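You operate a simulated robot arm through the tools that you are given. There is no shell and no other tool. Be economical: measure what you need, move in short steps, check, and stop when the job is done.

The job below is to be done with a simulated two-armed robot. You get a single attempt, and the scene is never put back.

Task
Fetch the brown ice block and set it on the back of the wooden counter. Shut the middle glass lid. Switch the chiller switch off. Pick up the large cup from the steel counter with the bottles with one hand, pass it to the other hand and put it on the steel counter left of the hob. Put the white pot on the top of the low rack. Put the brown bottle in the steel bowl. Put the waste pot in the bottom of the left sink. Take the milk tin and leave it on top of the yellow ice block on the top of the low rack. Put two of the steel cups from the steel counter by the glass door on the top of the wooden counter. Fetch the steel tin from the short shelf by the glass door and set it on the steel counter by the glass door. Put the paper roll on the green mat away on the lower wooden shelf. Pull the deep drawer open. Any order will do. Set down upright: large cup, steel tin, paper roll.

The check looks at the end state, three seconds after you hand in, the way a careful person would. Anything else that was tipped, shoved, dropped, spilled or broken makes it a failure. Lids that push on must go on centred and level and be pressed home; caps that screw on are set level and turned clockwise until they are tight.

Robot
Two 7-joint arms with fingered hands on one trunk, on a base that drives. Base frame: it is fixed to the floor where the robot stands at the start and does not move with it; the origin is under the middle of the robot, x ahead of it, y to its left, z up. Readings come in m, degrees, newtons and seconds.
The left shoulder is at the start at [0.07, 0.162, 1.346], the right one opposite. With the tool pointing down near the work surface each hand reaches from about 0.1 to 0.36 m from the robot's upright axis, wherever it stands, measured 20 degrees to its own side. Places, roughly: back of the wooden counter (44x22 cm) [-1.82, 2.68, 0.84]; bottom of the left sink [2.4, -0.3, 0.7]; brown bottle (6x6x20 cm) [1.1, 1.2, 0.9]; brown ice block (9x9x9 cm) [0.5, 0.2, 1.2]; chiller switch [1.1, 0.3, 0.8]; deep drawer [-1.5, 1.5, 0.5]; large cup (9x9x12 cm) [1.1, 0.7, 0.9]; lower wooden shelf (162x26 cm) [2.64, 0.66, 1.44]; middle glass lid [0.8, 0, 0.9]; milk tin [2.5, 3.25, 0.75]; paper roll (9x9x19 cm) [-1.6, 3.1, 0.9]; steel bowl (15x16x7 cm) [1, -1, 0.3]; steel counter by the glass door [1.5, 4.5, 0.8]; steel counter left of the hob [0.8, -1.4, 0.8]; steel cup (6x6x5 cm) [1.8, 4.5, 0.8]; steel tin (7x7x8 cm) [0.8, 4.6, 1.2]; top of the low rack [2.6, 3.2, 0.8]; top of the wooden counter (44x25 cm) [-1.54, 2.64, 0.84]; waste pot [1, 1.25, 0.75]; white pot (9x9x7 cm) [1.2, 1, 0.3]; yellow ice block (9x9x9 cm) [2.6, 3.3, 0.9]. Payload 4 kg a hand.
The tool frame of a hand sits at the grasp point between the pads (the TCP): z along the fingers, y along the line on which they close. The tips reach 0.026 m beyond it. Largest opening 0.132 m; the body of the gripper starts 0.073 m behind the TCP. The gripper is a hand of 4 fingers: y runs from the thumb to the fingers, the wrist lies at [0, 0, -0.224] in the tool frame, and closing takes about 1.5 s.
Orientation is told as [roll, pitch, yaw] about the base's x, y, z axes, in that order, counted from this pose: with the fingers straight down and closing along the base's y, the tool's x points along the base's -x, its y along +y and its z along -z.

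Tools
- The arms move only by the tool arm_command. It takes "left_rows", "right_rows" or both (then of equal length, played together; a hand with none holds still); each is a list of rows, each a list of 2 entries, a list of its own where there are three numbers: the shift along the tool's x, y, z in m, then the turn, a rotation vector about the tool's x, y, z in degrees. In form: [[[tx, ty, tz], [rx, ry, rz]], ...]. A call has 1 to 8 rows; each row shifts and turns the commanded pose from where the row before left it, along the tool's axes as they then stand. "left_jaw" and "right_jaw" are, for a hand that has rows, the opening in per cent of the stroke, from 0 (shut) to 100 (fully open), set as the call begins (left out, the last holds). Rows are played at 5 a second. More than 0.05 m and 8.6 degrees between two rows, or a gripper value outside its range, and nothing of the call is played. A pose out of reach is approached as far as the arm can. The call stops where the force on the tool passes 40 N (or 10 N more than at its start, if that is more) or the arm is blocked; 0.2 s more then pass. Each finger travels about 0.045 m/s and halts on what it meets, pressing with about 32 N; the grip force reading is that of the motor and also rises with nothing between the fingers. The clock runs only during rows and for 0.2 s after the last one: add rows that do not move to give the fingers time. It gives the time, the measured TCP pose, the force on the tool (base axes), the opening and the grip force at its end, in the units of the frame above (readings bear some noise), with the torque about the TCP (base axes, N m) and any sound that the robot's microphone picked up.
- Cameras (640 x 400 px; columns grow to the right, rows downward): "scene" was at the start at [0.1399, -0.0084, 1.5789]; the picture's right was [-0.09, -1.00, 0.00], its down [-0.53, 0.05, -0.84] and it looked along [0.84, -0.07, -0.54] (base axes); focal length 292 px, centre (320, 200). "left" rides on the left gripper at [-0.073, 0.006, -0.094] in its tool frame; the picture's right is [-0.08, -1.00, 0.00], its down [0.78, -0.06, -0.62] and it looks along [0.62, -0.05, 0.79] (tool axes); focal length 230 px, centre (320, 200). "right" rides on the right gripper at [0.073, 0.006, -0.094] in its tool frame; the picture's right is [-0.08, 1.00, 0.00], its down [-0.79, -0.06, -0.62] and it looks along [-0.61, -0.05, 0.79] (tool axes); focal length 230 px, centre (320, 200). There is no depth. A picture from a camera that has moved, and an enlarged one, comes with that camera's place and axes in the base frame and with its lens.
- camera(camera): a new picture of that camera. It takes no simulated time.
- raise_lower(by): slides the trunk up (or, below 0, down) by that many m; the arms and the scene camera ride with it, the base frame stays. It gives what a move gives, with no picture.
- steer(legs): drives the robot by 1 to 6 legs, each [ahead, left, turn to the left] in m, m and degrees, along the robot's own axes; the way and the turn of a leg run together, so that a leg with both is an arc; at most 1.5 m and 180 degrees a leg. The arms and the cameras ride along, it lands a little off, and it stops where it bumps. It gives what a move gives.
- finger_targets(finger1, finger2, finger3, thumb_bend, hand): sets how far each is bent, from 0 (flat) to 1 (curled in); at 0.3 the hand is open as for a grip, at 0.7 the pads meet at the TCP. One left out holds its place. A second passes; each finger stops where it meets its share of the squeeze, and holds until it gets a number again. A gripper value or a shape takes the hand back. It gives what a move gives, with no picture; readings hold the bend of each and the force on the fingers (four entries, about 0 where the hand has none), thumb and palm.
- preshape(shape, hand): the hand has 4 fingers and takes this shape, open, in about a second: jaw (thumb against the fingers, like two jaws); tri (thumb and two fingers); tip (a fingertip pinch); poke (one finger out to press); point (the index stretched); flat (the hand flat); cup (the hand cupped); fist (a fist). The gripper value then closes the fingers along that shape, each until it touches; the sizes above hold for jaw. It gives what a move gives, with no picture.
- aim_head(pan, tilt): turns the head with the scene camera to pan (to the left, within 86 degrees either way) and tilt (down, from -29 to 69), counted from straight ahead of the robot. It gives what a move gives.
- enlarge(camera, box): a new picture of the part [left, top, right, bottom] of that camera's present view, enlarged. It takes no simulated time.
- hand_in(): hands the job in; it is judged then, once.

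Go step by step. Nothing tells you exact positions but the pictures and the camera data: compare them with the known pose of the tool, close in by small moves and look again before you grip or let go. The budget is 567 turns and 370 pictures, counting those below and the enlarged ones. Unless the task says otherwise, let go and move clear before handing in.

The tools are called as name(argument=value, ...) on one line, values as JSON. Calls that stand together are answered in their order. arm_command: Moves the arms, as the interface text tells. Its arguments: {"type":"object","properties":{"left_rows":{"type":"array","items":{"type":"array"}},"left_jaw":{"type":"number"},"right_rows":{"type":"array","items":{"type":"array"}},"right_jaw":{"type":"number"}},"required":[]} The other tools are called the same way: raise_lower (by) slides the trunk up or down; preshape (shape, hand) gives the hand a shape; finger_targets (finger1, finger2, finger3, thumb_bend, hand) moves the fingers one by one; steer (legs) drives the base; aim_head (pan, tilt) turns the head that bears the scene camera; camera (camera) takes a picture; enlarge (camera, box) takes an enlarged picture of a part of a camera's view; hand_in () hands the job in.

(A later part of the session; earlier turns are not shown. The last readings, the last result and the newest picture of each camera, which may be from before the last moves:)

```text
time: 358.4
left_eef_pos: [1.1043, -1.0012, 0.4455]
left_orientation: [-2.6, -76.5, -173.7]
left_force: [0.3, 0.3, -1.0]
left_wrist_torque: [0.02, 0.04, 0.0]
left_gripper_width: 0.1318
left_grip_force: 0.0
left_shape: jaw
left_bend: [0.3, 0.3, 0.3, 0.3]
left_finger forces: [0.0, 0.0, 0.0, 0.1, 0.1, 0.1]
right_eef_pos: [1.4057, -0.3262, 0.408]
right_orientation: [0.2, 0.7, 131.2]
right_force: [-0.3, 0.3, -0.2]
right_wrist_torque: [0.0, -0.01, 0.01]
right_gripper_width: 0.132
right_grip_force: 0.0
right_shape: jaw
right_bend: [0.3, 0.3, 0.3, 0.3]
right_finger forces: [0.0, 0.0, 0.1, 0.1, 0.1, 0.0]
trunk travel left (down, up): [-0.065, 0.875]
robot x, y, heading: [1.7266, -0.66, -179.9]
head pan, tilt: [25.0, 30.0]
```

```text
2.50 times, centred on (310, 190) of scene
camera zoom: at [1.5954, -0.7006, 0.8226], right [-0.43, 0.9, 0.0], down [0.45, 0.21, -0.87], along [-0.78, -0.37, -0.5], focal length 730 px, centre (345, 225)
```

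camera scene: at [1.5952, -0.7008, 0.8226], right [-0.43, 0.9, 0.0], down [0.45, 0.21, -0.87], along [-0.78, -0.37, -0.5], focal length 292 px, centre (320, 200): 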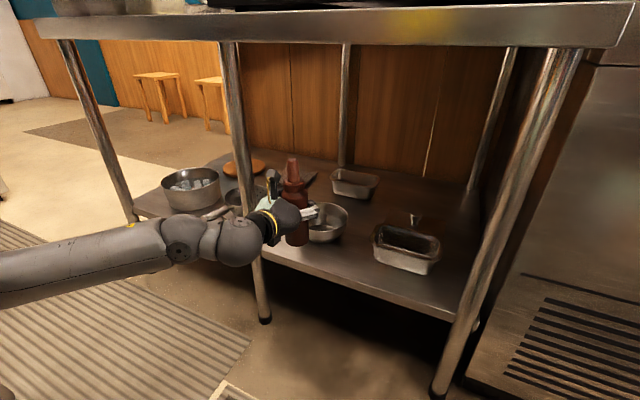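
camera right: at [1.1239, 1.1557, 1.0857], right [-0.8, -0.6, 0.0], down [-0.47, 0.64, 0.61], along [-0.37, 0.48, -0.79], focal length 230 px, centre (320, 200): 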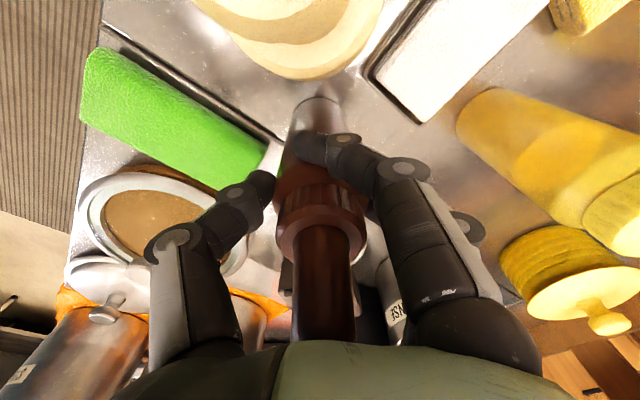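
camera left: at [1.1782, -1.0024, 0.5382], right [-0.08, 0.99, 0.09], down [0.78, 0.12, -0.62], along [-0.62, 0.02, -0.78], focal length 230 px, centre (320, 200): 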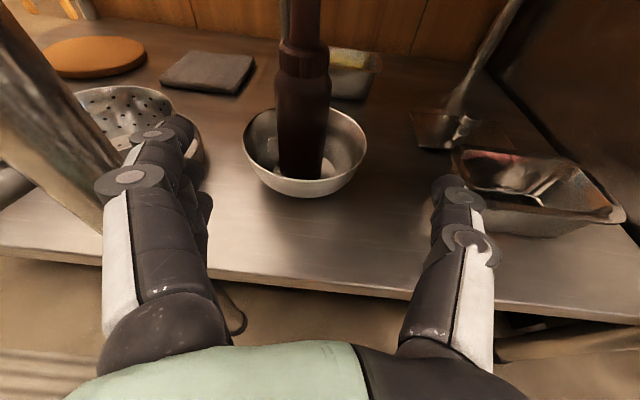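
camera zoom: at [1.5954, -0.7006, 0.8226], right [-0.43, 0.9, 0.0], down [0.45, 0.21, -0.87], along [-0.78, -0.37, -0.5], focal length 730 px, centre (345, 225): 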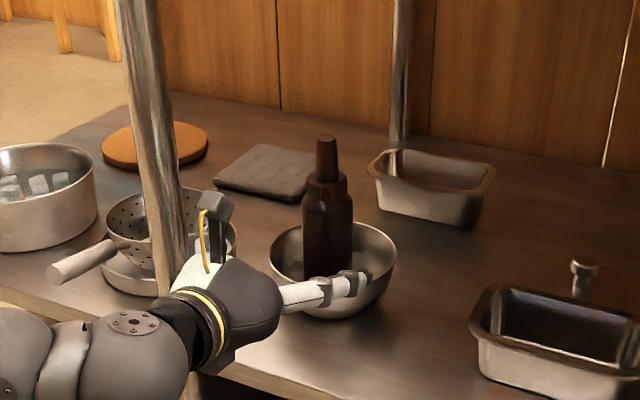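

Bottle placed. Backing out, raising, and moving to the chiller to inspect lids and switch.

steer(legs=[[-0.15, 0, 0]])

raise_lower(by=0.4)

raise_lower(by=0.4)

steer(legs=[[0, -0.7, 0]])

aim_head(pan=0, tilt=42)

camera(camera="scene")

```text
time: 359.8
left_eef_pos: [1.2528, -1.0004, 0.4473]
left_orientation: [-2.5, -76.6, -174.0]
left_force: [0.1, 0.2, -0.6]
left_wrist_torque: [0.02, 0.01, 0.01]
left_gripper_width: 0.1317
left_grip_force: 0.0
left_shape: jaw
left_bend: [0.3, 0.3, 0.3, 0.3]
left_finger forces: [0.0, 0.0, 0.0, 0.0, 0.0, 0.1]
right_eef_pos: [1.5541, -0.3254, 0.4082]
right_orientation: [0.2, 0.7, 131.2]
right_force: [-0.6, 0.2, -0.9]
right_wrist_torque: [0.02, 0.01, -0.02]
right_gripper_width: 0.1318
right_grip_force: 0.0
right_shape: jaw
right_bend: [0.3, 0.3, 0.3, 0.3]
right_finger forces: [0.0, 0.0, 0.2, 0.0, 0.0, 0.1]
trunk travel left (down, up): [-0.065, 0.875]
robot x, y, heading: [1.8756, -0.6596, -179.8]
head pan, tilt: [25.0, 30.0]
```

```text
time: 363.6
left_eef_pos: [1.2539, -1.0003, 0.8469]
left_orientation: [-2.4, -76.4, -174.0]
left_force: [0.0, -0.2, 0.5]
left_wrist_torque: [0.02, 0.0, -0.02]
left_gripper_width: 0.1319
left_grip_force: 0.1
left_shape: jaw
left_bend: [0.3, 0.3, 0.3, 0.3]
left_finger forces: [0.0, 0.0, 0.0, 0.1, 0.0, 0.0]
right_eef_pos: [1.5558, -0.3259, 0.8075]
right_orientation: [0.2, 0.8, 131.2]
right_force: [-0.3, -0.3, -0.5]
right_wrist_torque: [0.01, -0.02, 0.01]
right_gripper_width: 0.132
right_grip_force: 0.2
right_shape: jaw
right_bend: [0.3, 0.3, 0.3, 0.3]
right_finger forces: [0.0, 0.1, 0.0, 0.0, 0.1, 0.0]
trunk travel left (down, up): [-0.465, 0.475]
robot x, y, heading: [1.8789, -0.6624, -179.8]
head pan, tilt: [25.0, 30.0]
```

```text
time: 367.4
left_eef_pos: [1.2531, -0.9997, 1.2466]
left_orientation: [-2.5, -76.5, -174.0]
left_force: [0.2, 0.3, 0.4]
left_wrist_torque: [-0.01, -0.01, 0.02]
left_gripper_width: 0.1321
left_grip_force: 0.0
left_shape: jaw
left_bend: [0.3, 0.3, 0.3, 0.3]
left_finger forces: [0.0, 0.0, 0.0, 0.0, 0.0, 0.1]
right_eef_pos: [1.5551, -0.3255, 1.2088]
right_orientation: [0.2, 0.7, 131.2]
right_force: [-0.5, 0.3, 0.1]
right_wrist_torque: [0.0, -0.03, 0.0]
right_gripper_width: 0.1318
right_grip_force: 0.0
right_shape: jaw
right_bend: [0.3, 0.3, 0.3, 0.3]
right_finger forces: [0.0, 0.0, 0.1, 0.0, 0.0, 0.1]
trunk travel left (down, up): [-0.865, 0.075]
robot x, y, heading: [1.879, -0.661, -179.6]
head pan, tilt: [25.0, 30.0]
```

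```text
time: 371.3
left_eef_pos: [1.2493, -0.3004, 1.2457]
left_orientation: [-2.6, -76.5, -173.6]
left_force: [0.3, -0.8, -0.4]
left_wrist_torque: [0.02, 0.02, 0.03]
left_gripper_width: 0.1318
left_grip_force: 0.1
left_shape: jaw
left_bend: [0.3, 0.3, 0.3, 0.3]
left_finger forces: [0.0, 0.0, 0.1, 0.1, 0.1, 0.0]
right_eef_pos: [1.5489, 0.3738, 1.2078]
right_orientation: [0.2, 0.6, 131.5]
right_force: [0.1, 0.5, 0.0]
right_wrist_torque: [-0.03, 0.0, -0.01]
right_gripper_width: 0.1318
right_grip_force: 0.1
right_shape: jaw
right_bend: [0.3, 0.3, 0.3, 0.3]
right_finger forces: [0.0, 0.0, 0.0, 0.0, 0.0, 0.0]
trunk travel left (down, up): [-0.865, 0.075]
robot x, y, heading: [1.8706, 0.0383, -179.4]
head pan, tilt: [25.0, 30.0]
```

```text
time: 372.2
left_eef_pos: [1.2504, -0.3003, 1.2465]
left_orientation: [-2.3, -76.6, -174.0]
left_force: [0.5, 0.1, 0.0]
left_wrist_torque: [-0.03, -0.01, -0.02]
left_gripper_width: 0.132
left_grip_force: 0.1
left_shape: jaw
left_bend: [0.3, 0.3, 0.3, 0.3]
left_finger forces: [0.0, 0.0, 0.0, 0.0, 0.0, 0.1]
right_eef_pos: [1.5507, 0.3758, 1.207]
right_orientation: [0.2, 0.7, 131.4]
right_force: [-0.7, 0.2, 0.3]
right_wrist_torque: [0.01, -0.03, -0.04]
right_gripper_width: 0.1316
right_grip_force: 0.1
right_shape: jaw
right_bend: [0.3, 0.3, 0.3, 0.3]
right_finger forces: [0.0, 0.0, 0.0, 0.0, 0.0, 0.1]
trunk travel left (down, up): [-0.865, 0.075]
robot x, y, heading: [1.8704, 0.0386, -179.8]
head pan, tilt: [0.0, 42.0]
```

```text
216 pictures are left
camera scene: at [1.7384, 0.0398, 1.6044], right [-0.01, 1.0, 0.0], down [0.67, 0.01, -0.74], along [-0.74, -0.01, -0.67], focal length 292 px, centre (320, 200)
```

scene: 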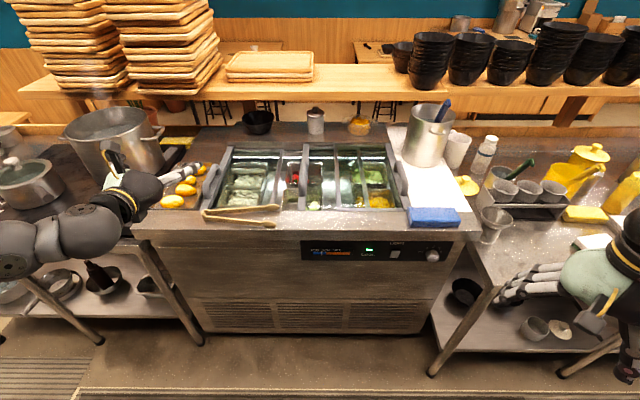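

Zooming on the chiller lids and the control panel.

enlarge(camera="scene", box=[190, 120, 420, 240])

enlarge(camera="scene", box=[290, 230, 480, 280])

```text
2.78 times, centred on (305, 180) of scene
camera zoom: at [1.7384, 0.0398, 1.6044], right [-0.01, 1.0, 0.0], down [0.67, 0.01, -0.74], along [-0.74, -0.01, -0.67], focal length 813 px, centre (362, 256)
```

zoom: 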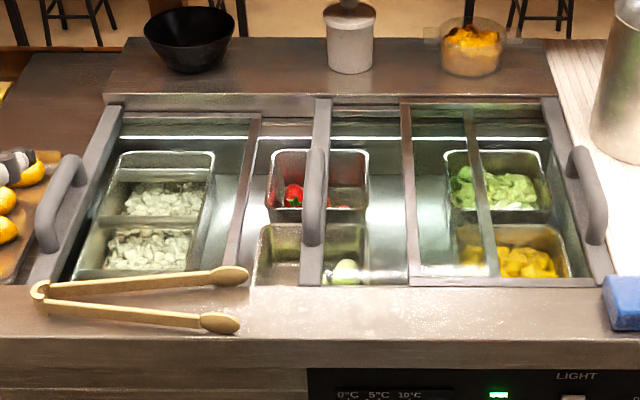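

```text
3.37 times, centred on (385, 255) of scene
camera zoom: at [1.7384, 0.0398, 1.6044], right [-0.01, 1.0, 0.0], down [0.67, 0.01, -0.74], along [-0.74, -0.01, -0.67], focal length 984 px, centre (101, 15)
```

zoom: 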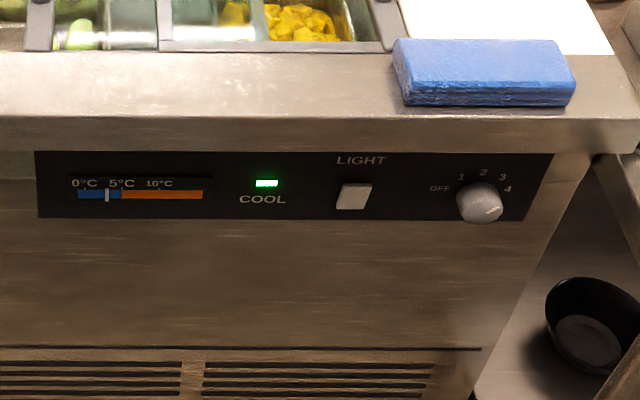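

The middle lid's handle is at about (0.87, −0.035); the lid is slid right and must slide left ~9 cm. The control panel has a LIGHT rocker and a rotary OFF‑1‑2‑3‑4 dial. First the lid, with the right hand: rotating it square and retracting the left.

arm_command(left_rows=[[[0.009, 0, -0.04], [0, 0, 0]], [[0.009, 0, -0.04], [0, 0, 0]], [[0.009, 0, -0.04], [0, 0, 0]], [[0.009, 0, -0.04], [0, 0, 0]], [[0, 0, 0], [0, 0, 0]], [[0, 0, 0], [0, 0, 0]]], right_rows=[[[0, 0, 0], [0, 0, -8.1]], [[0, 0, 0], [0, 0, -8.1]], [[0, 0, 0], [0, 0, -8.1]], [[0, 0, 0], [0, 0, -8.1]], [[0, 0, 0], [0, 0, -8.1]], [[0, 0, 0], [0, 0, -8.1]]])

steer(legs=[[0, 0.28, 0], [0.38, 0, 0]])

camera(camera="scene")

camera(camera="right")

```text
time: 373.6
left_eef_pos: [1.3262, -0.294, 1.2787]
left_orientation: [-2.6, -76.2, -173.6]
left_force: [-0.2, 0.0, 0.7]
left_wrist_torque: [-0.01, -0.02, 0.04]
left_gripper_width: 0.132
left_grip_force: 0.2
left_shape: jaw
left_bend: [0.3, 0.3, 0.3, 0.3]
left_finger forces: [0.1, 0.1, 0.1, 0.0, 0.0, 0.1]
left hand out of reach, approached as far as the arm can: row 1, 2, 3, 4
right_eef_pos: [1.5503, 0.3739, 1.2084]
right_orientation: [0.7, 0.4, -179.8]
right_force: [-0.2, 0.3, 0.0]
right_wrist_torque: [0.0, 0.0, -0.02]
right_gripper_width: 0.1319
right_grip_force: 0.0
right_shape: jaw
right_bend: [0.3, 0.3, 0.3, 0.3]
right_finger forces: [0.1, 0.0, 0.0, 0.0, 0.0, 0.0]
trunk travel left (down, up): [-0.865, 0.075]
robot x, y, heading: [1.872, 0.0416, -179.8]
head pan, tilt: [0.0, 42.0]
```

```text
time: 377.6
left_eef_pos: [0.9423, -0.5769, 1.2802]
left_orientation: [-2.6, -76.3, -173.6]
left_force: [0.1, -0.5, -0.2]
left_wrist_torque: [0.02, 0.0, -0.03]
left_gripper_width: 0.1317
left_grip_force: 0.1
left_shape: jaw
left_bend: [0.3, 0.3, 0.3, 0.3]
left_finger forces: [0.0, 0.0, 0.0, 0.0, 0.0, 0.1]
right_eef_pos: [1.1676, 0.0904, 1.2093]
right_orientation: [0.7, 0.3, 180.0]
right_force: [0.8, 0.0, 0.3]
right_wrist_torque: [-0.02, 0.03, 0.03]
right_gripper_width: 0.132
right_grip_force: 0.1
right_shape: jaw
right_bend: [0.3, 0.3, 0.3, 0.3]
right_finger forces: [0.0, 0.0, 0.1, 0.1, 0.0, 0.1]
trunk travel left (down, up): [-0.865, 0.075]
robot x, y, heading: [1.4861, -0.2448, -179.6]
head pan, tilt: [0.0, 42.0]
```

```text
213 pictures are left
camera scene: at [1.3551, -0.2449, 1.6046], right [-0.01, 1.0, 0.0], down [0.67, 0.0, -0.74], along [-0.74, -0.01, -0.67], focal length 292 px, centre (320, 200)
```

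scene: 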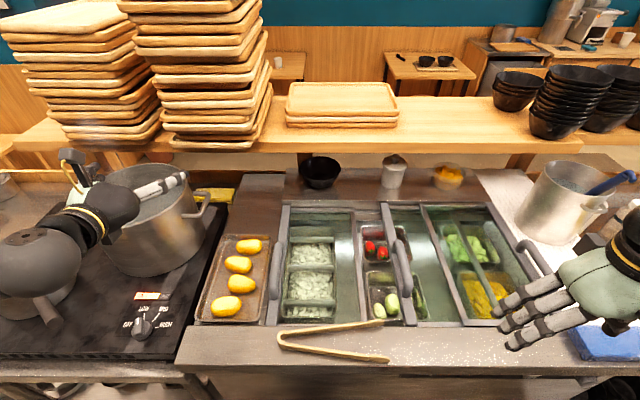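

```text
212 pictures are left
camera right: at [1.2389, 0.0862, 1.3031], right [-0.08, -1.0, 0.01], down [-0.79, 0.07, 0.61], along [-0.61, 0.04, -0.79], focal length 230 px, centre (320, 200)
```

right: 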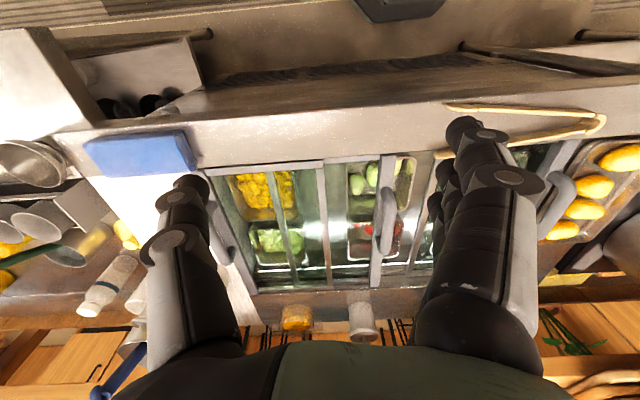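

enlarge(camera="scene", box=[260, 190, 560, 340])

enlarge(camera="right", box=[200, 130, 480, 300])

```text
2.13 times, centred on (410, 265) of scene
camera zoom: at [1.3551, -0.2449, 1.6046], right [-0.01, 1.0, 0.0], down [0.67, 0.0, -0.74], along [-0.74, -0.01, -0.67], focal length 623 px, centre (128, 61)
```

zoom: 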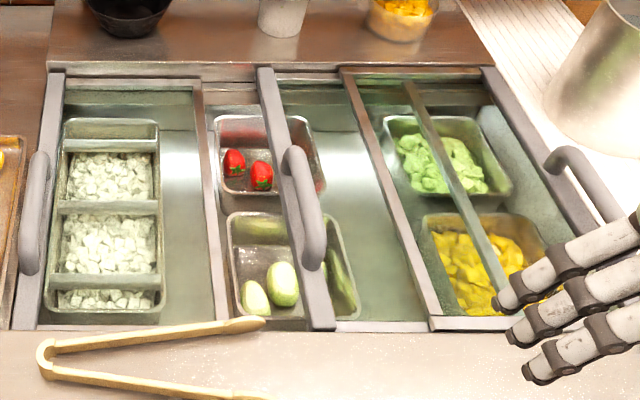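

```text
2.29 times, centred on (340, 215) of right
camera zoom: at [1.2389, 0.0862, 1.3031], right [-0.08, -1.0, 0.01], down [-0.79, 0.07, 0.61], along [-0.61, 0.04, -0.79], focal length 526 px, centre (274, 166)
```

zoom: 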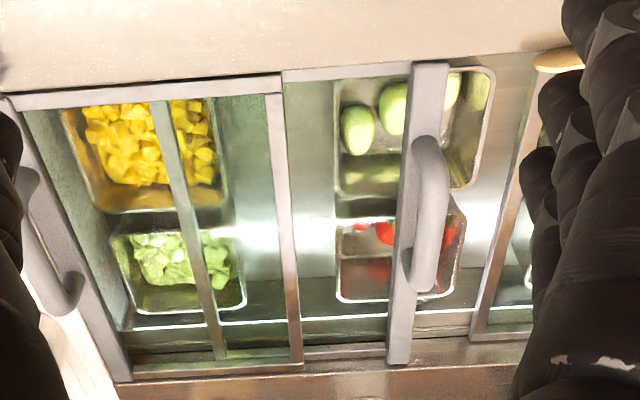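

Handle top is at about (0.90, −0.035, 0.95). The middle lid must slide ~11 cm toward −y. Moving the right hand over the handle.

arm_command(right_rows=[[[-0.0447, 0.0209, 0], [0, 0, 0]], [[-0.0447, 0.0209, 0], [0, 0, 0]], [[-0.0447, 0.0209, 0], [0, 0, 0]], [[-0.0447, 0.0209, 0], [0, 0, 0]], [[-0.0447, 0.0209, 0], [0, 0, 0]], [[-0.0447, 0.0209, 0], [0, 0, 0]], [[0, 0, 0.045], [0, 0, 0]], [[0, 0, 0.045], [0, 0, 0]]], right_jaw=50)

camera(camera="right")

camera(camera="scene")

```text
time: 379.4
left_eef_pos: [0.9394, -0.5753, 1.2785]
left_orientation: [-2.2, -76.1, -173.9]
left_force: [-0.2, 0.7, -0.6]
left_wrist_torque: [0.03, -0.01, 0.05]
left_gripper_width: 0.1318
left_grip_force: 0.1
left_shape: jaw
left_bend: [0.3, 0.3, 0.3, 0.3]
left_finger forces: [0.0, 0.1, 0.1, 0.0, 0.0, 0.0]
right_eef_pos: [0.8932, -0.0332, 1.1183]
right_orientation: [0.9, 0.3, 180.0]
right_force: [-0.2, 1.2, 0.5]
right_wrist_torque: [0.0, -0.04, -0.01]
right_gripper_width: 0.0665
right_grip_force: 0.0
right_shape: jaw
right_bend: [0.73, 0.73, 0.73, 0.7]
right_finger forces: [0.0, 0.0, 0.0, 0.0, 0.0, 0.0]
trunk travel left (down, up): [-0.865, 0.075]
robot x, y, heading: [1.486, -0.2438, -179.4]
head pan, tilt: [0.0, 42.0]
```

```text
209 pictures are left
camera right: at [0.9646, -0.037, 1.2123], right [-0.08, -1.0, 0.01], down [-0.79, 0.07, 0.61], along [-0.61, 0.04, -0.79], focal length 230 px, centre (320, 200)
```

right: 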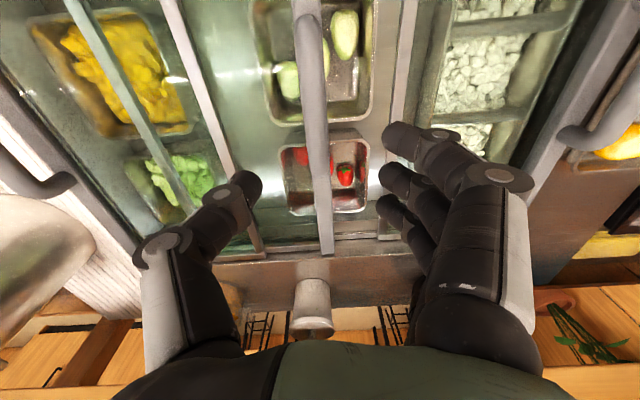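

```text
208 pictures are left
camera scene: at [1.3516, -0.2425, 1.6043], right [-0.01, 1.0, 0.0], down [0.67, 0.0, -0.74], along [-0.74, -0.01, -0.67], focal length 292 px, centre (320, 200)
```

scene: 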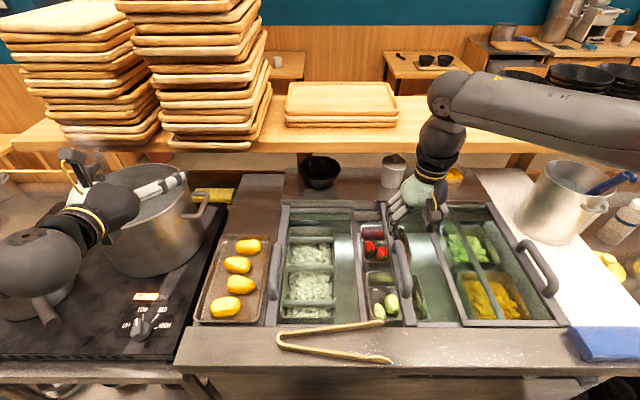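

Aligned. Lowering around the handle and closing.

arm_command(right_rows=[[[0, -0.004, 0.045], [0, 0, 0]], [[0, 0, 0.045], [0, 0, 0]], [[0, 0, 0.045], [0, 0, 0]], [[0, 0, 0.025], [0, 0, 0]], [[0, 0, 0], [0, 0, 0]]])

camera(camera="right")

```text
time: 380.6
left_eef_pos: [0.9404, -0.5779, 1.2778]
left_orientation: [-2.6, -76.3, -173.7]
left_force: [0.1, -0.3, 0.8]
left_wrist_torque: [0.02, 0.0, 0.0]
left_gripper_width: 0.1321
left_grip_force: 0.0
left_shape: jaw
left_bend: [0.3, 0.3, 0.3, 0.3]
left_finger forces: [0.0, 0.0, 0.1, 0.0, 0.2, 0.1]
right_eef_pos: [0.8988, -0.0337, 0.9583]
right_orientation: [0.7, 0.4, -180.0]
right_force: [-0.3, -0.1, 0.5]
right_wrist_torque: [0.0, -0.01, -0.01]
right_gripper_width: 0.0668
right_grip_force: 0.1
right_shape: jaw
right_bend: [0.73, 0.73, 0.73, 0.7]
right_finger forces: [0.1, 0.0, 0.0, 0.0, 0.0, 0.0]
trunk travel left (down, up): [-0.865, 0.075]
robot x, y, heading: [1.4913, -0.2443, -179.6]
head pan, tilt: [0.0, 42.0]
```

```text
207 pictures are left
camera right: at [0.9714, -0.0386, 1.053], right [-0.08, -1.0, 0.01], down [-0.79, 0.07, 0.61], along [-0.61, 0.04, -0.79], focal length 230 px, centre (320, 200)
```

right: 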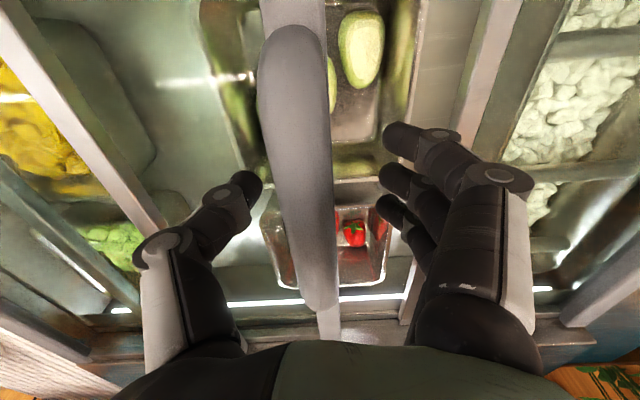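

arm_command(right_rows=[[[0, 0, 0.005], [0, 0, 0]], [[0, 0, 0], [0, 0, 0]], [[0, 0, 0], [0, 0, 0]], [[0, 0, 0], [0, 0, 0]], [[0, 0, 0], [0, 0, 0]], [[0, 0, 0], [0, 0, 0]]], right_jaw=5)

arm_command(right_rows=[[[0, 0.015, 0], [0, 0, 0]], [[0, 0.015, 0], [0, 0, 0]], [[0, 0.015, 0], [0, 0, 0]], [[0, 0, 0], [0, 0, 0]]])

camera(camera="scene")

```text
time: 382.0
left_eef_pos: [0.9408, -0.5769, 1.2789]
left_orientation: [-2.3, -76.2, -173.7]
left_force: [-0.7, -0.2, 0.1]
left_wrist_torque: [0.04, 0.0, 0.03]
left_gripper_width: 0.132
left_grip_force: 0.1
left_shape: jaw
left_bend: [0.3, 0.3, 0.3, 0.3]
left_finger forces: [0.0, 0.0, 0.1, 0.0, 0.1, 0.0]
right_eef_pos: [0.8997, -0.0335, 0.9549]
right_orientation: [0.7, 0.3, 180.0]
right_force: [-0.9, 2.7, 3.5]
right_wrist_torque: [0.14, 0.04, -0.02]
right_gripper_width: 0.0077
right_grip_force: 0.0
right_shape: jaw
right_bend: [0.71, 0.71, 0.71, 0.7]
right_finger forces: [0.0, 0.0, 0.0, 0.1, 5.3, 0.0]
trunk travel left (down, up): [-0.865, 0.075]
robot x, y, heading: [1.4865, -0.2424, -179.6]
head pan, tilt: [0.0, 42.0]
```

```text
time: 383.0
left_eef_pos: [0.9405, -0.5779, 1.2788]
left_orientation: [-2.6, -76.2, -173.7]
left_force: [0.6, -0.3, 0.0]
left_wrist_torque: [-0.04, 0.02, 0.04]
left_gripper_width: 0.132
left_grip_force: 0.1
left_shape: jaw
left_bend: [0.3, 0.3, 0.3, 0.3]
left_finger forces: [0.0, 0.1, 0.1, 0.1, 0.0, 0.1]
right_eef_pos: [0.8999, -0.0804, 0.9546]
right_orientation: [0.8, 0.3, -180.0]
right_force: [1.8, 2.6, 0.6]
right_wrist_torque: [0.11, -0.07, -0.02]
right_gripper_width: 0.0077
right_grip_force: 0.0
right_shape: jaw
right_bend: [0.71, 0.71, 0.71, 0.7]
right_finger forces: [0.1, 0.1, 0.1, 0.1, 4.7, 0.1]
trunk travel left (down, up): [-0.865, 0.075]
robot x, y, heading: [1.4865, -0.2412, -179.8]
head pan, tilt: [0.0, 42.0]
```

```text
206 pictures are left
camera scene: at [1.3535, -0.2443, 1.6043], right [-0.01, 1.0, 0.0], down [0.67, 0.0, -0.74], along [-0.74, -0.01, -0.67], focal length 292 px, centre (320, 200)
```

scene: 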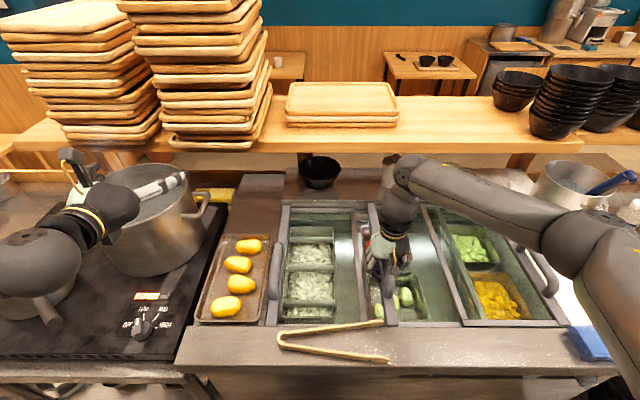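

The lid is sliding. Continuing to the stop.

arm_command(right_rows=[[[0, 0.015, 0], [0, 0, 0]], [[0, 0.015, 0], [0, 0, 0]], [[0, 0.015, 0], [0, 0, 0]], [[0, 0.012, 0], [0, 0, 0]], [[0, 0.01, 0], [0, 0, 0]], [[0, 0.008, 0], [0, 0, 0]], [[0, 0, 0], [0, 0, 0]]])

enlarge(camera="scene", box=[260, 190, 560, 340])

```text
time: 384.6
left_eef_pos: [0.9417, -0.5754, 1.28]
left_orientation: [-2.3, -76.3, -174.1]
left_force: [-0.8, 0.2, -0.3]
left_wrist_torque: [-0.03, 0.0, 0.02]
left_gripper_width: 0.1321
left_grip_force: 0.0
left_shape: jaw
left_bend: [0.3, 0.3, 0.3, 0.3]
left_finger forces: [0.0, 0.1, 0.1, 0.0, 0.0, 0.0]
right_eef_pos: [0.8971, -0.1499, 0.9564]
right_orientation: [0.7, 0.1, 179.9]
right_force: [0.7, 15.9, 12.3]
right_wrist_torque: [0.79, -0.05, -0.04]
right_gripper_width: 0.0125
right_grip_force: 0.1
right_shape: jaw
right_bend: [0.71, 0.71, 0.71, 0.67]
right_finger forces: [0.0, 0.1, 0.1, 0.0, 22.8, 0.0]
trunk travel left (down, up): [-0.865, 0.075]
robot x, y, heading: [1.4855, -0.2396, -179.6]
head pan, tilt: [0.0, 42.0]
```

```text
2.13 times, centred on (410, 265) of scene
camera zoom: at [1.3551, -0.2419, 1.6046], right [-0.01, 1.0, 0.0], down [0.67, 0.0, -0.74], along [-0.74, -0.01, -0.67], focal length 623 px, centre (128, 61)
```

zoom: 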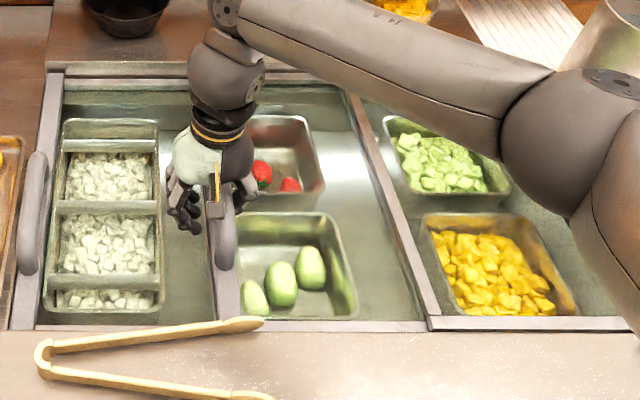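

The lid hit its stop and is shut. Opening the hand and lifting off.

arm_command(right_rows=[[[0, 0, 0], [0, 0, 0]], [[0, 0, 0], [0, 0, 0]], [[0, 0, 0], [0, 0, 0]], [[0, 0, 0], [0, 0, 0]], [[0, 0, 0], [0, 0, 0]]], right_jaw=70)

camera(camera="right")

```text
time: 385.8
left_eef_pos: [0.942, -0.5783, 1.2796]
left_orientation: [-2.6, -76.2, -173.5]
left_force: [0.6, -0.8, -0.5]
left_wrist_torque: [-0.06, -0.02, 0.02]
left_gripper_width: 0.1316
left_grip_force: 0.0
left_shape: jaw
left_bend: [0.3, 0.3, 0.3, 0.3]
left_finger forces: [0.1, 0.1, 0.1, 0.0, 0.0, 0.0]
right_eef_pos: [0.897, -0.1541, 0.9543]
right_orientation: [0.6, 0.4, 180.0]
right_force: [0.4, -0.4, -0.6]
right_wrist_torque: [0.01, -0.02, 0.03]
right_gripper_width: 0.0917
right_grip_force: 0.0
right_shape: jaw
right_bend: [0.68, 0.68, 0.68, 0.64]
right_finger forces: [0.0, 0.1, 0.1, 0.1, 0.0, 0.1]
trunk travel left (down, up): [-0.865, 0.075]
robot x, y, heading: [1.4869, -0.2447, -179.4]
head pan, tilt: [0.0, 42.0]
```

```text
204 pictures are left
camera right: at [0.9688, -0.1575, 1.049], right [-0.08, -1.0, 0.01], down [-0.79, 0.07, 0.61], along [-0.61, 0.04, -0.79], focal length 230 px, centre (320, 200)
```

right: 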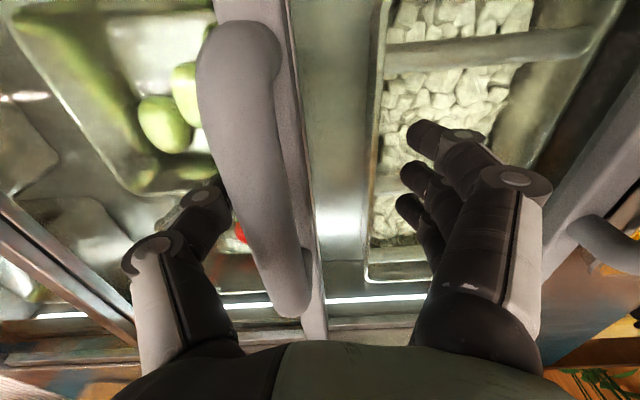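

arm_command(right_rows=[[[0, -0.01, 0], [0, 0, 0]], [[0, 0, -0.04], [0, 0, 0]], [[0, 0, -0.045], [0, 0, 0]], [[0, 0, -0.045], [0, 0, 0]], [[0, 0, -0.045], [0, 0, 0]], [[0.045, 0, 0], [0, 0, 0]], [[0.045, 0, 0], [0, 0, 0]], [[0.045, 0, 0], [0, 0, 0]]])

enlarge(camera="scene", box=[230, 190, 560, 340])

```text
time: 387.6
left_eef_pos: [0.9426, -0.5771, 1.2789]
left_orientation: [-2.7, -76.2, -173.6]
left_force: [-0.2, 0.3, -0.1]
left_wrist_torque: [0.02, -0.02, -0.02]
left_gripper_width: 0.132
left_grip_force: 0.1
left_shape: jaw
left_bend: [0.3, 0.3, 0.3, 0.3]
left_finger forces: [0.0, 0.1, 0.1, 0.0, 0.0, 0.1]
right_eef_pos: [1.0339, -0.1396, 1.1287]
right_orientation: [0.7, 0.3, 180.0]
right_force: [0.3, 0.4, 0.7]
right_wrist_torque: [0.0, 0.01, 0.04]
right_gripper_width: 0.0923
right_grip_force: 0.1
right_shape: jaw
right_bend: [0.68, 0.68, 0.68, 0.64]
right_finger forces: [0.0, 0.1, 0.0, 0.1, 0.1, 0.0]
trunk travel left (down, up): [-0.865, 0.075]
robot x, y, heading: [1.4853, -0.2399, -179.8]
head pan, tilt: [0.0, 42.0]
```

```text
1.94 times, centred on (395, 265) of scene
camera zoom: at [1.3547, -0.245, 1.6045], right [-0.01, 1.0, 0.0], down [0.67, 0.0, -0.74], along [-0.74, -0.01, -0.67], focal length 566 px, centre (174, 74)
```

zoom: 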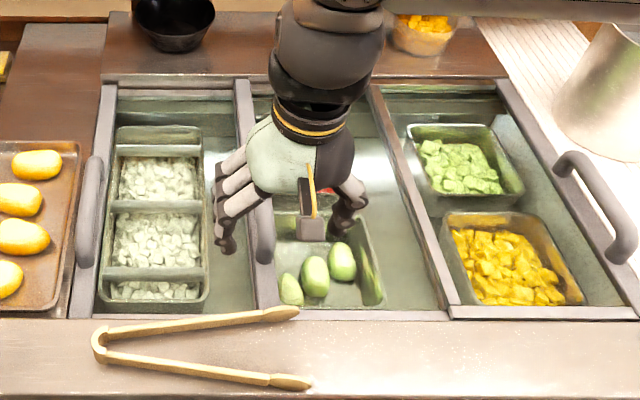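

The middle lid is shut. Now the chiller control: backing away and moving so the left hand (pointing forward) faces the panel.

steer(legs=[[-0.35, 0, 0], [0, -1.0, 0]])

arm_command(right_rows=[[[0, 0, 0.03], [0, 0, 0]], [[0.04, 0, 0.02], [0, 0, 0]], [[0.04, -0.02, 0.02], [0, 0, 0]], [[0.04, -0.02, 0], [0, 0, 0]], [[0.03, -0.02, 0], [0, 0, 0]]], right_jaw=100)

camera(camera="scene")

```text
time: 394.8
left_eef_pos: [1.287, 0.4799, 1.2786]
left_orientation: [-2.8, -76.2, -174.7]
left_force: [-0.2, 0.2, 0.7]
left_wrist_torque: [0.01, 0.0, 0.05]
left_gripper_width: 0.1317
left_grip_force: 0.0
left_shape: jaw
left_bend: [0.3, 0.3, 0.3, 0.3]
left_finger forces: [0.0, 0.0, 0.0, 0.0, 0.1, 0.0]
right_eef_pos: [1.3876, 0.9161, 1.1277]
right_orientation: [0.6, 0.5, 178.9]
right_force: [-0.8, 0.4, -0.8]
right_wrist_torque: [-0.01, -0.03, -0.01]
right_gripper_width: 0.0915
right_grip_force: 0.1
right_shape: jaw
right_bend: [0.68, 0.68, 0.68, 0.64]
right_finger forces: [0.1, 0.1, 0.0, 0.0, 0.0, 0.1]
trunk travel left (down, up): [-0.865, 0.075]
robot x, y, heading: [1.8407, 0.8028, 179.4]
head pan, tilt: [0.0, 42.0]
```

```text
time: 396.0
left_eef_pos: [1.2893, 0.4791, 1.2789]
left_orientation: [-2.6, -76.1, -174.8]
left_force: [0.2, 0.1, 1.1]
left_wrist_torque: [0.0, -0.03, -0.01]
left_gripper_width: 0.1319
left_grip_force: 0.1
left_shape: jaw
left_bend: [0.3, 0.3, 0.3, 0.3]
left_finger forces: [0.0, 0.0, 0.0, 0.0, 0.0, 0.0]
right_eef_pos: [1.5311, 0.9679, 1.0609]
right_orientation: [0.7, 0.4, 178.8]
right_force: [0.3, 0.0, 0.5]
right_wrist_torque: [0.03, 0.01, -0.02]
right_gripper_width: 0.1319
right_grip_force: 0.2
right_shape: jaw
right_bend: [0.3, 0.3, 0.3, 0.3]
right_finger forces: [0.1, 0.0, 0.0, 0.0, 0.0, 0.0]
right hand out of reach, approached as far as the arm can: row 5
trunk travel left (down, up): [-0.865, 0.075]
robot x, y, heading: [1.8409, 0.803, 179.2]
head pan, tilt: [0.0, 42.0]
```

```text
202 pictures are left
camera scene: at [1.7076, 0.8053, 1.6045], right [0.01, 1.0, 0.0], down [0.67, -0.01, -0.74], along [-0.74, 0.01, -0.67], focal length 292 px, centre (320, 200)
```

scene: 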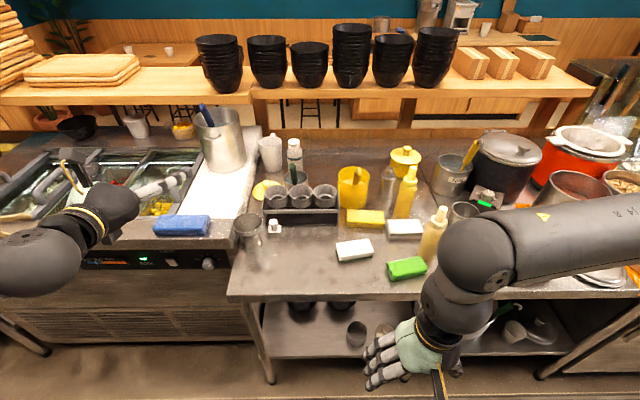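

raise_lower(by=-0.4)

camera(camera="left")

aim_head(pan=30, tilt=35)

camera(camera="scene")

```text
time: 399.9
left_eef_pos: [1.2873, 0.48, 0.8782]
left_orientation: [-2.7, -76.1, -174.7]
left_force: [-0.5, -0.2, -0.3]
left_wrist_torque: [-0.01, 0.0, -0.01]
left_gripper_width: 0.1319
left_grip_force: 0.1
left_shape: jaw
left_bend: [0.3, 0.3, 0.3, 0.3]
left_finger forces: [0.0, 0.1, 0.0, 0.0, 0.0, 0.1]
right_eef_pos: [1.5305, 0.9663, 0.6591]
right_orientation: [0.7, 0.4, 178.9]
right_force: [-0.2, -0.2, 0.4]
right_wrist_torque: [0.02, -0.01, 0.0]
right_gripper_width: 0.1317
right_grip_force: 0.0
right_shape: jaw
right_bend: [0.3, 0.3, 0.3, 0.3]
right_finger forces: [0.0, 0.0, 0.0, 0.0, 0.0, 0.0]
trunk travel left (down, up): [-0.465, 0.475]
robot x, y, heading: [1.841, 0.8064, 179.1]
head pan, tilt: [0.0, 42.0]
```

```text
201 pictures are left
camera left: at [1.3609, 0.4773, 0.9711], right [-0.07, 0.99, 0.09], down [0.78, 0.1, -0.61], along [-0.62, 0.03, -0.78], focal length 230 px, centre (320, 200)
```

left: 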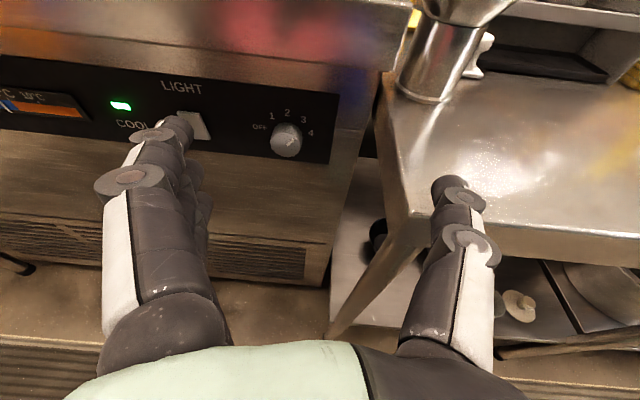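

```text
time: 400.8
left_eef_pos: [1.2871, 0.4804, 0.8788]
left_orientation: [-2.7, -76.2, -174.8]
left_force: [0.1, -0.1, -0.4]
left_wrist_torque: [-0.01, 0.01, -0.01]
left_gripper_width: 0.1318
left_grip_force: 0.1
left_shape: jaw
left_bend: [0.3, 0.3, 0.3, 0.3]
left_finger forces: [0.1, 0.1, 0.0, 0.1, 0.0, 0.0]
right_eef_pos: [1.5291, 0.9658, 0.66]
right_orientation: [0.6, 0.4, 179.0]
right_force: [-0.5, 0.3, -0.9]
right_wrist_torque: [0.01, 0.01, -0.04]
right_gripper_width: 0.1319
right_grip_force: 0.1
right_shape: jaw
right_bend: [0.3, 0.3, 0.3, 0.3]
right_finger forces: [0.0, 0.1, 0.0, 0.1, 0.1, 0.0]
trunk travel left (down, up): [-0.465, 0.475]
robot x, y, heading: [1.8353, 0.8066, 179.4]
head pan, tilt: [30.0, 35.0]
```

```text
200 pictures are left
camera scene: at [1.7134, 0.761, 1.2148], right [-0.49, 0.87, 0.0], down [0.5, 0.28, -0.82], along [-0.71, -0.4, -0.57], focal length 292 px, centre (320, 200)
```

scene: 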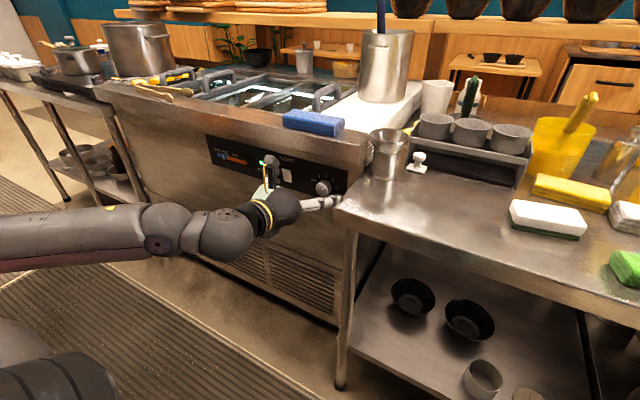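

enlarge(camera="scene", box=[200, 120, 360, 220])

enlarge(camera="left", box=[0, 60, 350, 180])

```text
4.00 times, centred on (280, 170) of scene
camera zoom: at [1.7134, 0.761, 1.2148], right [-0.49, 0.87, 0.0], down [0.5, 0.28, -0.82], along [-0.71, -0.4, -0.57], focal length 1168 px, centre (480, 320)
```

zoom: 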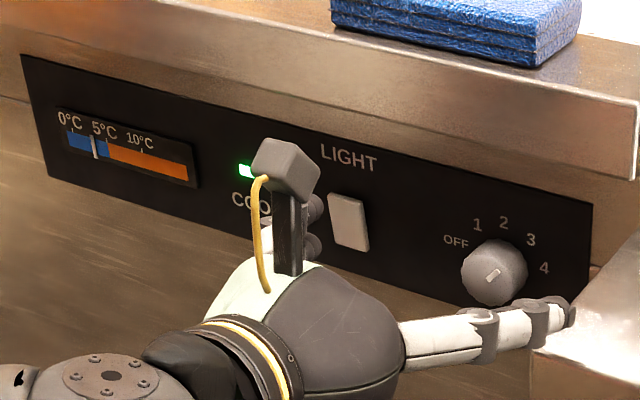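

```text
1.83 times, centred on (175, 120) of left
camera zoom: at [1.3608, 0.4773, 0.971], right [-0.07, 0.99, 0.09], down [0.78, 0.1, -0.61], along [-0.62, 0.03, -0.78], focal length 421 px, centre (585, 346)
```

zoom: 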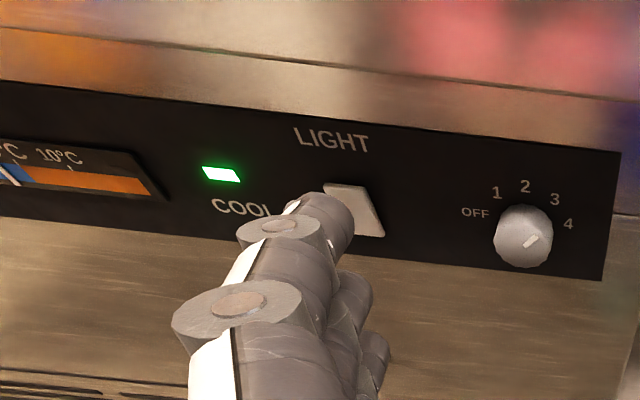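

The knob is at (1.11, 0.433); the rocker at (1.11, 0.308, 0.78) matches the given chiller-switch place exactly. I'll get an unobstructed close look at the rocker.

steer(legs=[[0, -0.14, 0]])

enlarge(camera="left", box=[0, 40, 300, 180])

enlarge(camera="scene", box=[200, 120, 320, 220])

```text
time: 402.1
left_eef_pos: [1.2905, 0.6206, 0.879]
left_orientation: [-2.4, -76.1, -174.9]
left_force: [0.1, -0.5, 0.3]
left_wrist_torque: [0.0, 0.0, 0.02]
left_gripper_width: 0.1322
left_grip_force: 0.1
left_shape: jaw
left_bend: [0.3, 0.3, 0.3, 0.3]
left_finger forces: [0.0, 0.1, 0.0, 0.1, 0.1, 0.0]
right_eef_pos: [1.5304, 1.1057, 0.6597]
right_orientation: [0.8, 0.5, 179.0]
right_force: [0.8, 0.8, 0.8]
right_wrist_torque: [-0.02, 0.01, -0.01]
right_gripper_width: 0.1322
right_grip_force: 0.0
right_shape: jaw
right_bend: [0.3, 0.3, 0.3, 0.3]
right_finger forces: [0.0, 0.0, 0.1, 0.0, 0.0, 0.0]
trunk travel left (down, up): [-0.465, 0.475]
robot x, y, heading: [1.8409, 0.9412, 179.5]
head pan, tilt: [30.0, 35.0]
```

```text
2.13 times, centred on (150, 110) of left
camera zoom: at [1.3634, 0.6172, 0.9713], right [-0.07, 0.99, 0.08], down [0.78, 0.11, -0.61], along [-0.62, 0.02, -0.78], focal length 491 px, centre (683, 392)
```

zoom: 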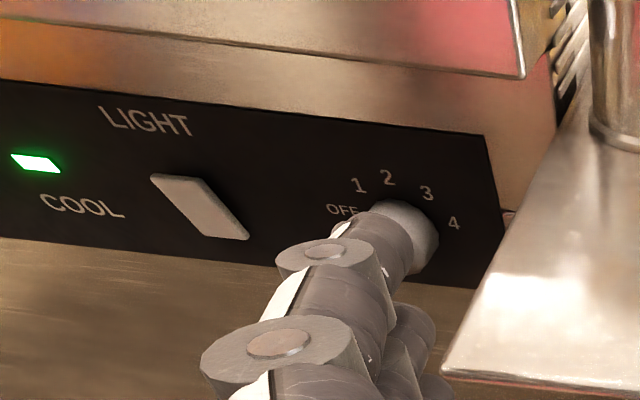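

```text
4.00 times, centred on (260, 170) of scene
camera zoom: at [1.7151, 0.9022, 1.2149], right [-0.49, 0.87, 0.0], down [0.5, 0.28, -0.82], along [-0.71, -0.4, -0.57], focal length 1168 px, centre (560, 320)
```

zoom: 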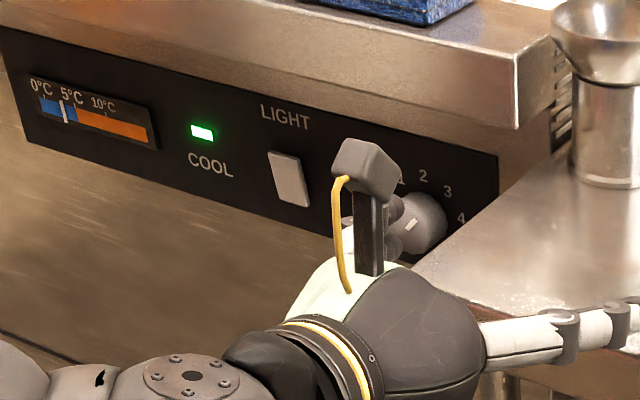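

The rocker's top edge stands out, so pressing the top in should flip it. I'll shape the left hand for poking.

preshape(hand="left", shape="poke")

camera(camera="left")

enlarge(camera="scene", box=[230, 140, 390, 260])

```text
time: 403.1
left_eef_pos: [1.2903, 0.6183, 0.878]
left_orientation: [-2.6, -76.3, -174.6]
left_force: [-0.5, 0.0, -1.4]
left_wrist_torque: [0.0, 0.01, -0.01]
left_gripper_width: 0.0001
left_grip_force: 0.0
left_shape: poke
left_bend: [1.0, 1.0, 1.0, 0.46]
left_finger forces: [0.0, 0.0, 0.0, 0.0, 0.0, 0.0]
right_eef_pos: [1.5317, 1.1046, 0.6595]
right_orientation: [0.7, 0.5, 179.0]
right_force: [-0.2, 0.7, -0.4]
right_wrist_torque: [0.0, 0.0, 0.01]
right_gripper_width: 0.1317
right_grip_force: 0.1
right_shape: jaw
right_bend: [0.3, 0.3, 0.3, 0.3]
right_finger forces: [0.0, 0.0, 0.0, 0.0, 0.1, 0.0]
trunk travel left (down, up): [-0.465, 0.475]
robot x, y, heading: [1.843, 0.9457, 179.5]
head pan, tilt: [30.0, 35.0]
```

```text
195 pictures are left
camera left: at [1.3634, 0.6163, 0.971], right [-0.07, 0.99, 0.09], down [0.78, 0.11, -0.61], along [-0.62, 0.03, -0.78], focal length 230 px, centre (320, 200)
```

left: 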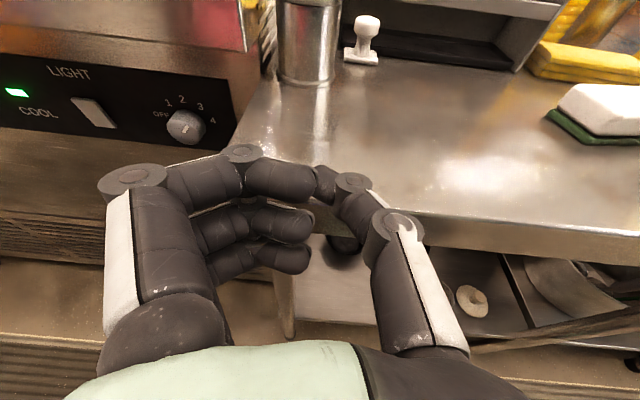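

```text
3.33 times, centred on (310, 200) of scene
camera zoom: at [1.7151, 0.9011, 1.2148], right [-0.49, 0.87, 0.0], down [0.5, 0.28, -0.82], along [-0.71, -0.4, -0.57], focal length 974 px, centre (353, 200)
```

zoom: 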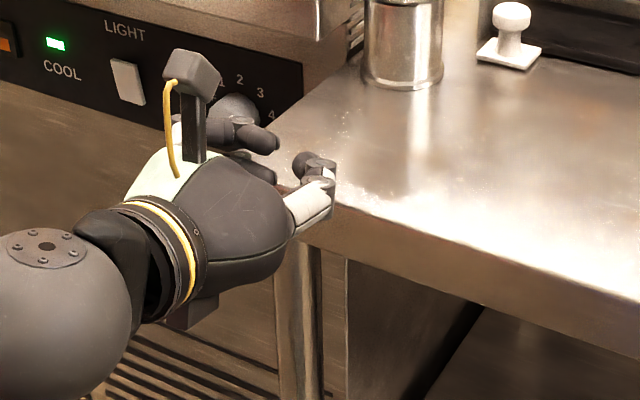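

preshape(hand="left", shape="point")

camera(camera="left")

enlarge(camera="scene", box=[230, 140, 390, 260])

```text
time: 403.9
left_eef_pos: [1.2906, 0.6193, 0.8785]
left_orientation: [-2.6, -76.3, -174.7]
left_force: [-0.1, -1.3, 1.2]
left_wrist_torque: [0.0, 0.02, 0.0]
left_gripper_width: 0.1261
left_grip_force: 0.2
left_shape: point
left_bend: [0.28, 1.0, 1.0, 0.54]
left_finger forces: [0.0, 0.1, 0.0, 0.0, 0.1, 0.0]
right_eef_pos: [1.5313, 1.1058, 0.6597]
right_orientation: [0.7, 0.4, 179.1]
right_force: [-0.4, -0.2, -0.9]
right_wrist_torque: [0.02, 0.0, -0.03]
right_gripper_width: 0.1317
right_grip_force: 0.1
right_shape: jaw
right_bend: [0.3, 0.3, 0.3, 0.3]
right_finger forces: [0.1, 0.0, 0.0, 0.0, 0.0, 0.1]
trunk travel left (down, up): [-0.465, 0.475]
robot x, y, heading: [1.8424, 0.942, 179.2]
head pan, tilt: [30.0, 35.0]
```

```text
193 pictures are left
camera left: at [1.3634, 0.6162, 0.971], right [-0.07, 0.99, 0.09], down [0.78, 0.11, -0.61], along [-0.62, 0.03, -0.78], focal length 230 px, centre (320, 200)
```

left: 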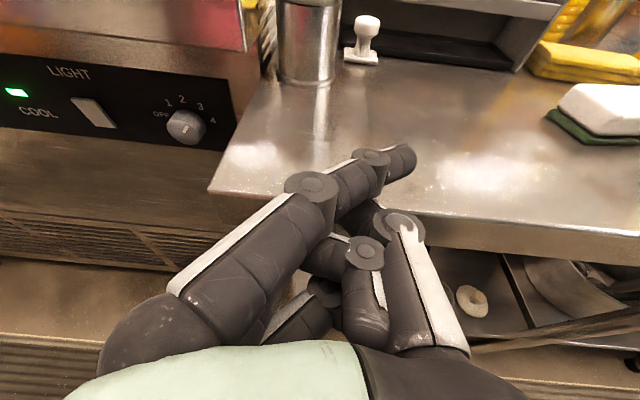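

```text
3.33 times, centred on (310, 200) of scene
camera zoom: at [1.7151, 0.901, 1.2148], right [-0.49, 0.87, 0.0], down [0.5, 0.28, -0.82], along [-0.71, -0.4, -0.57], focal length 974 px, centre (353, 200)
```

zoom: 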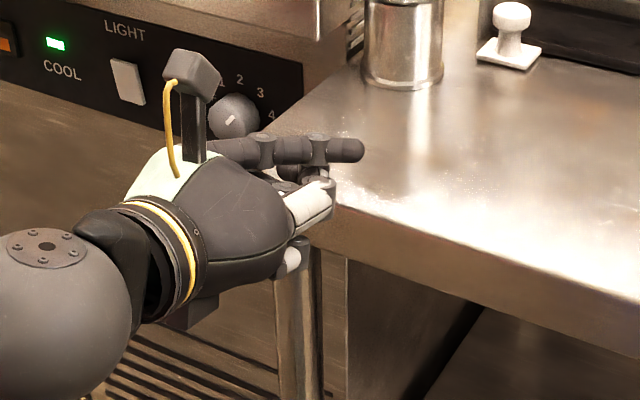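

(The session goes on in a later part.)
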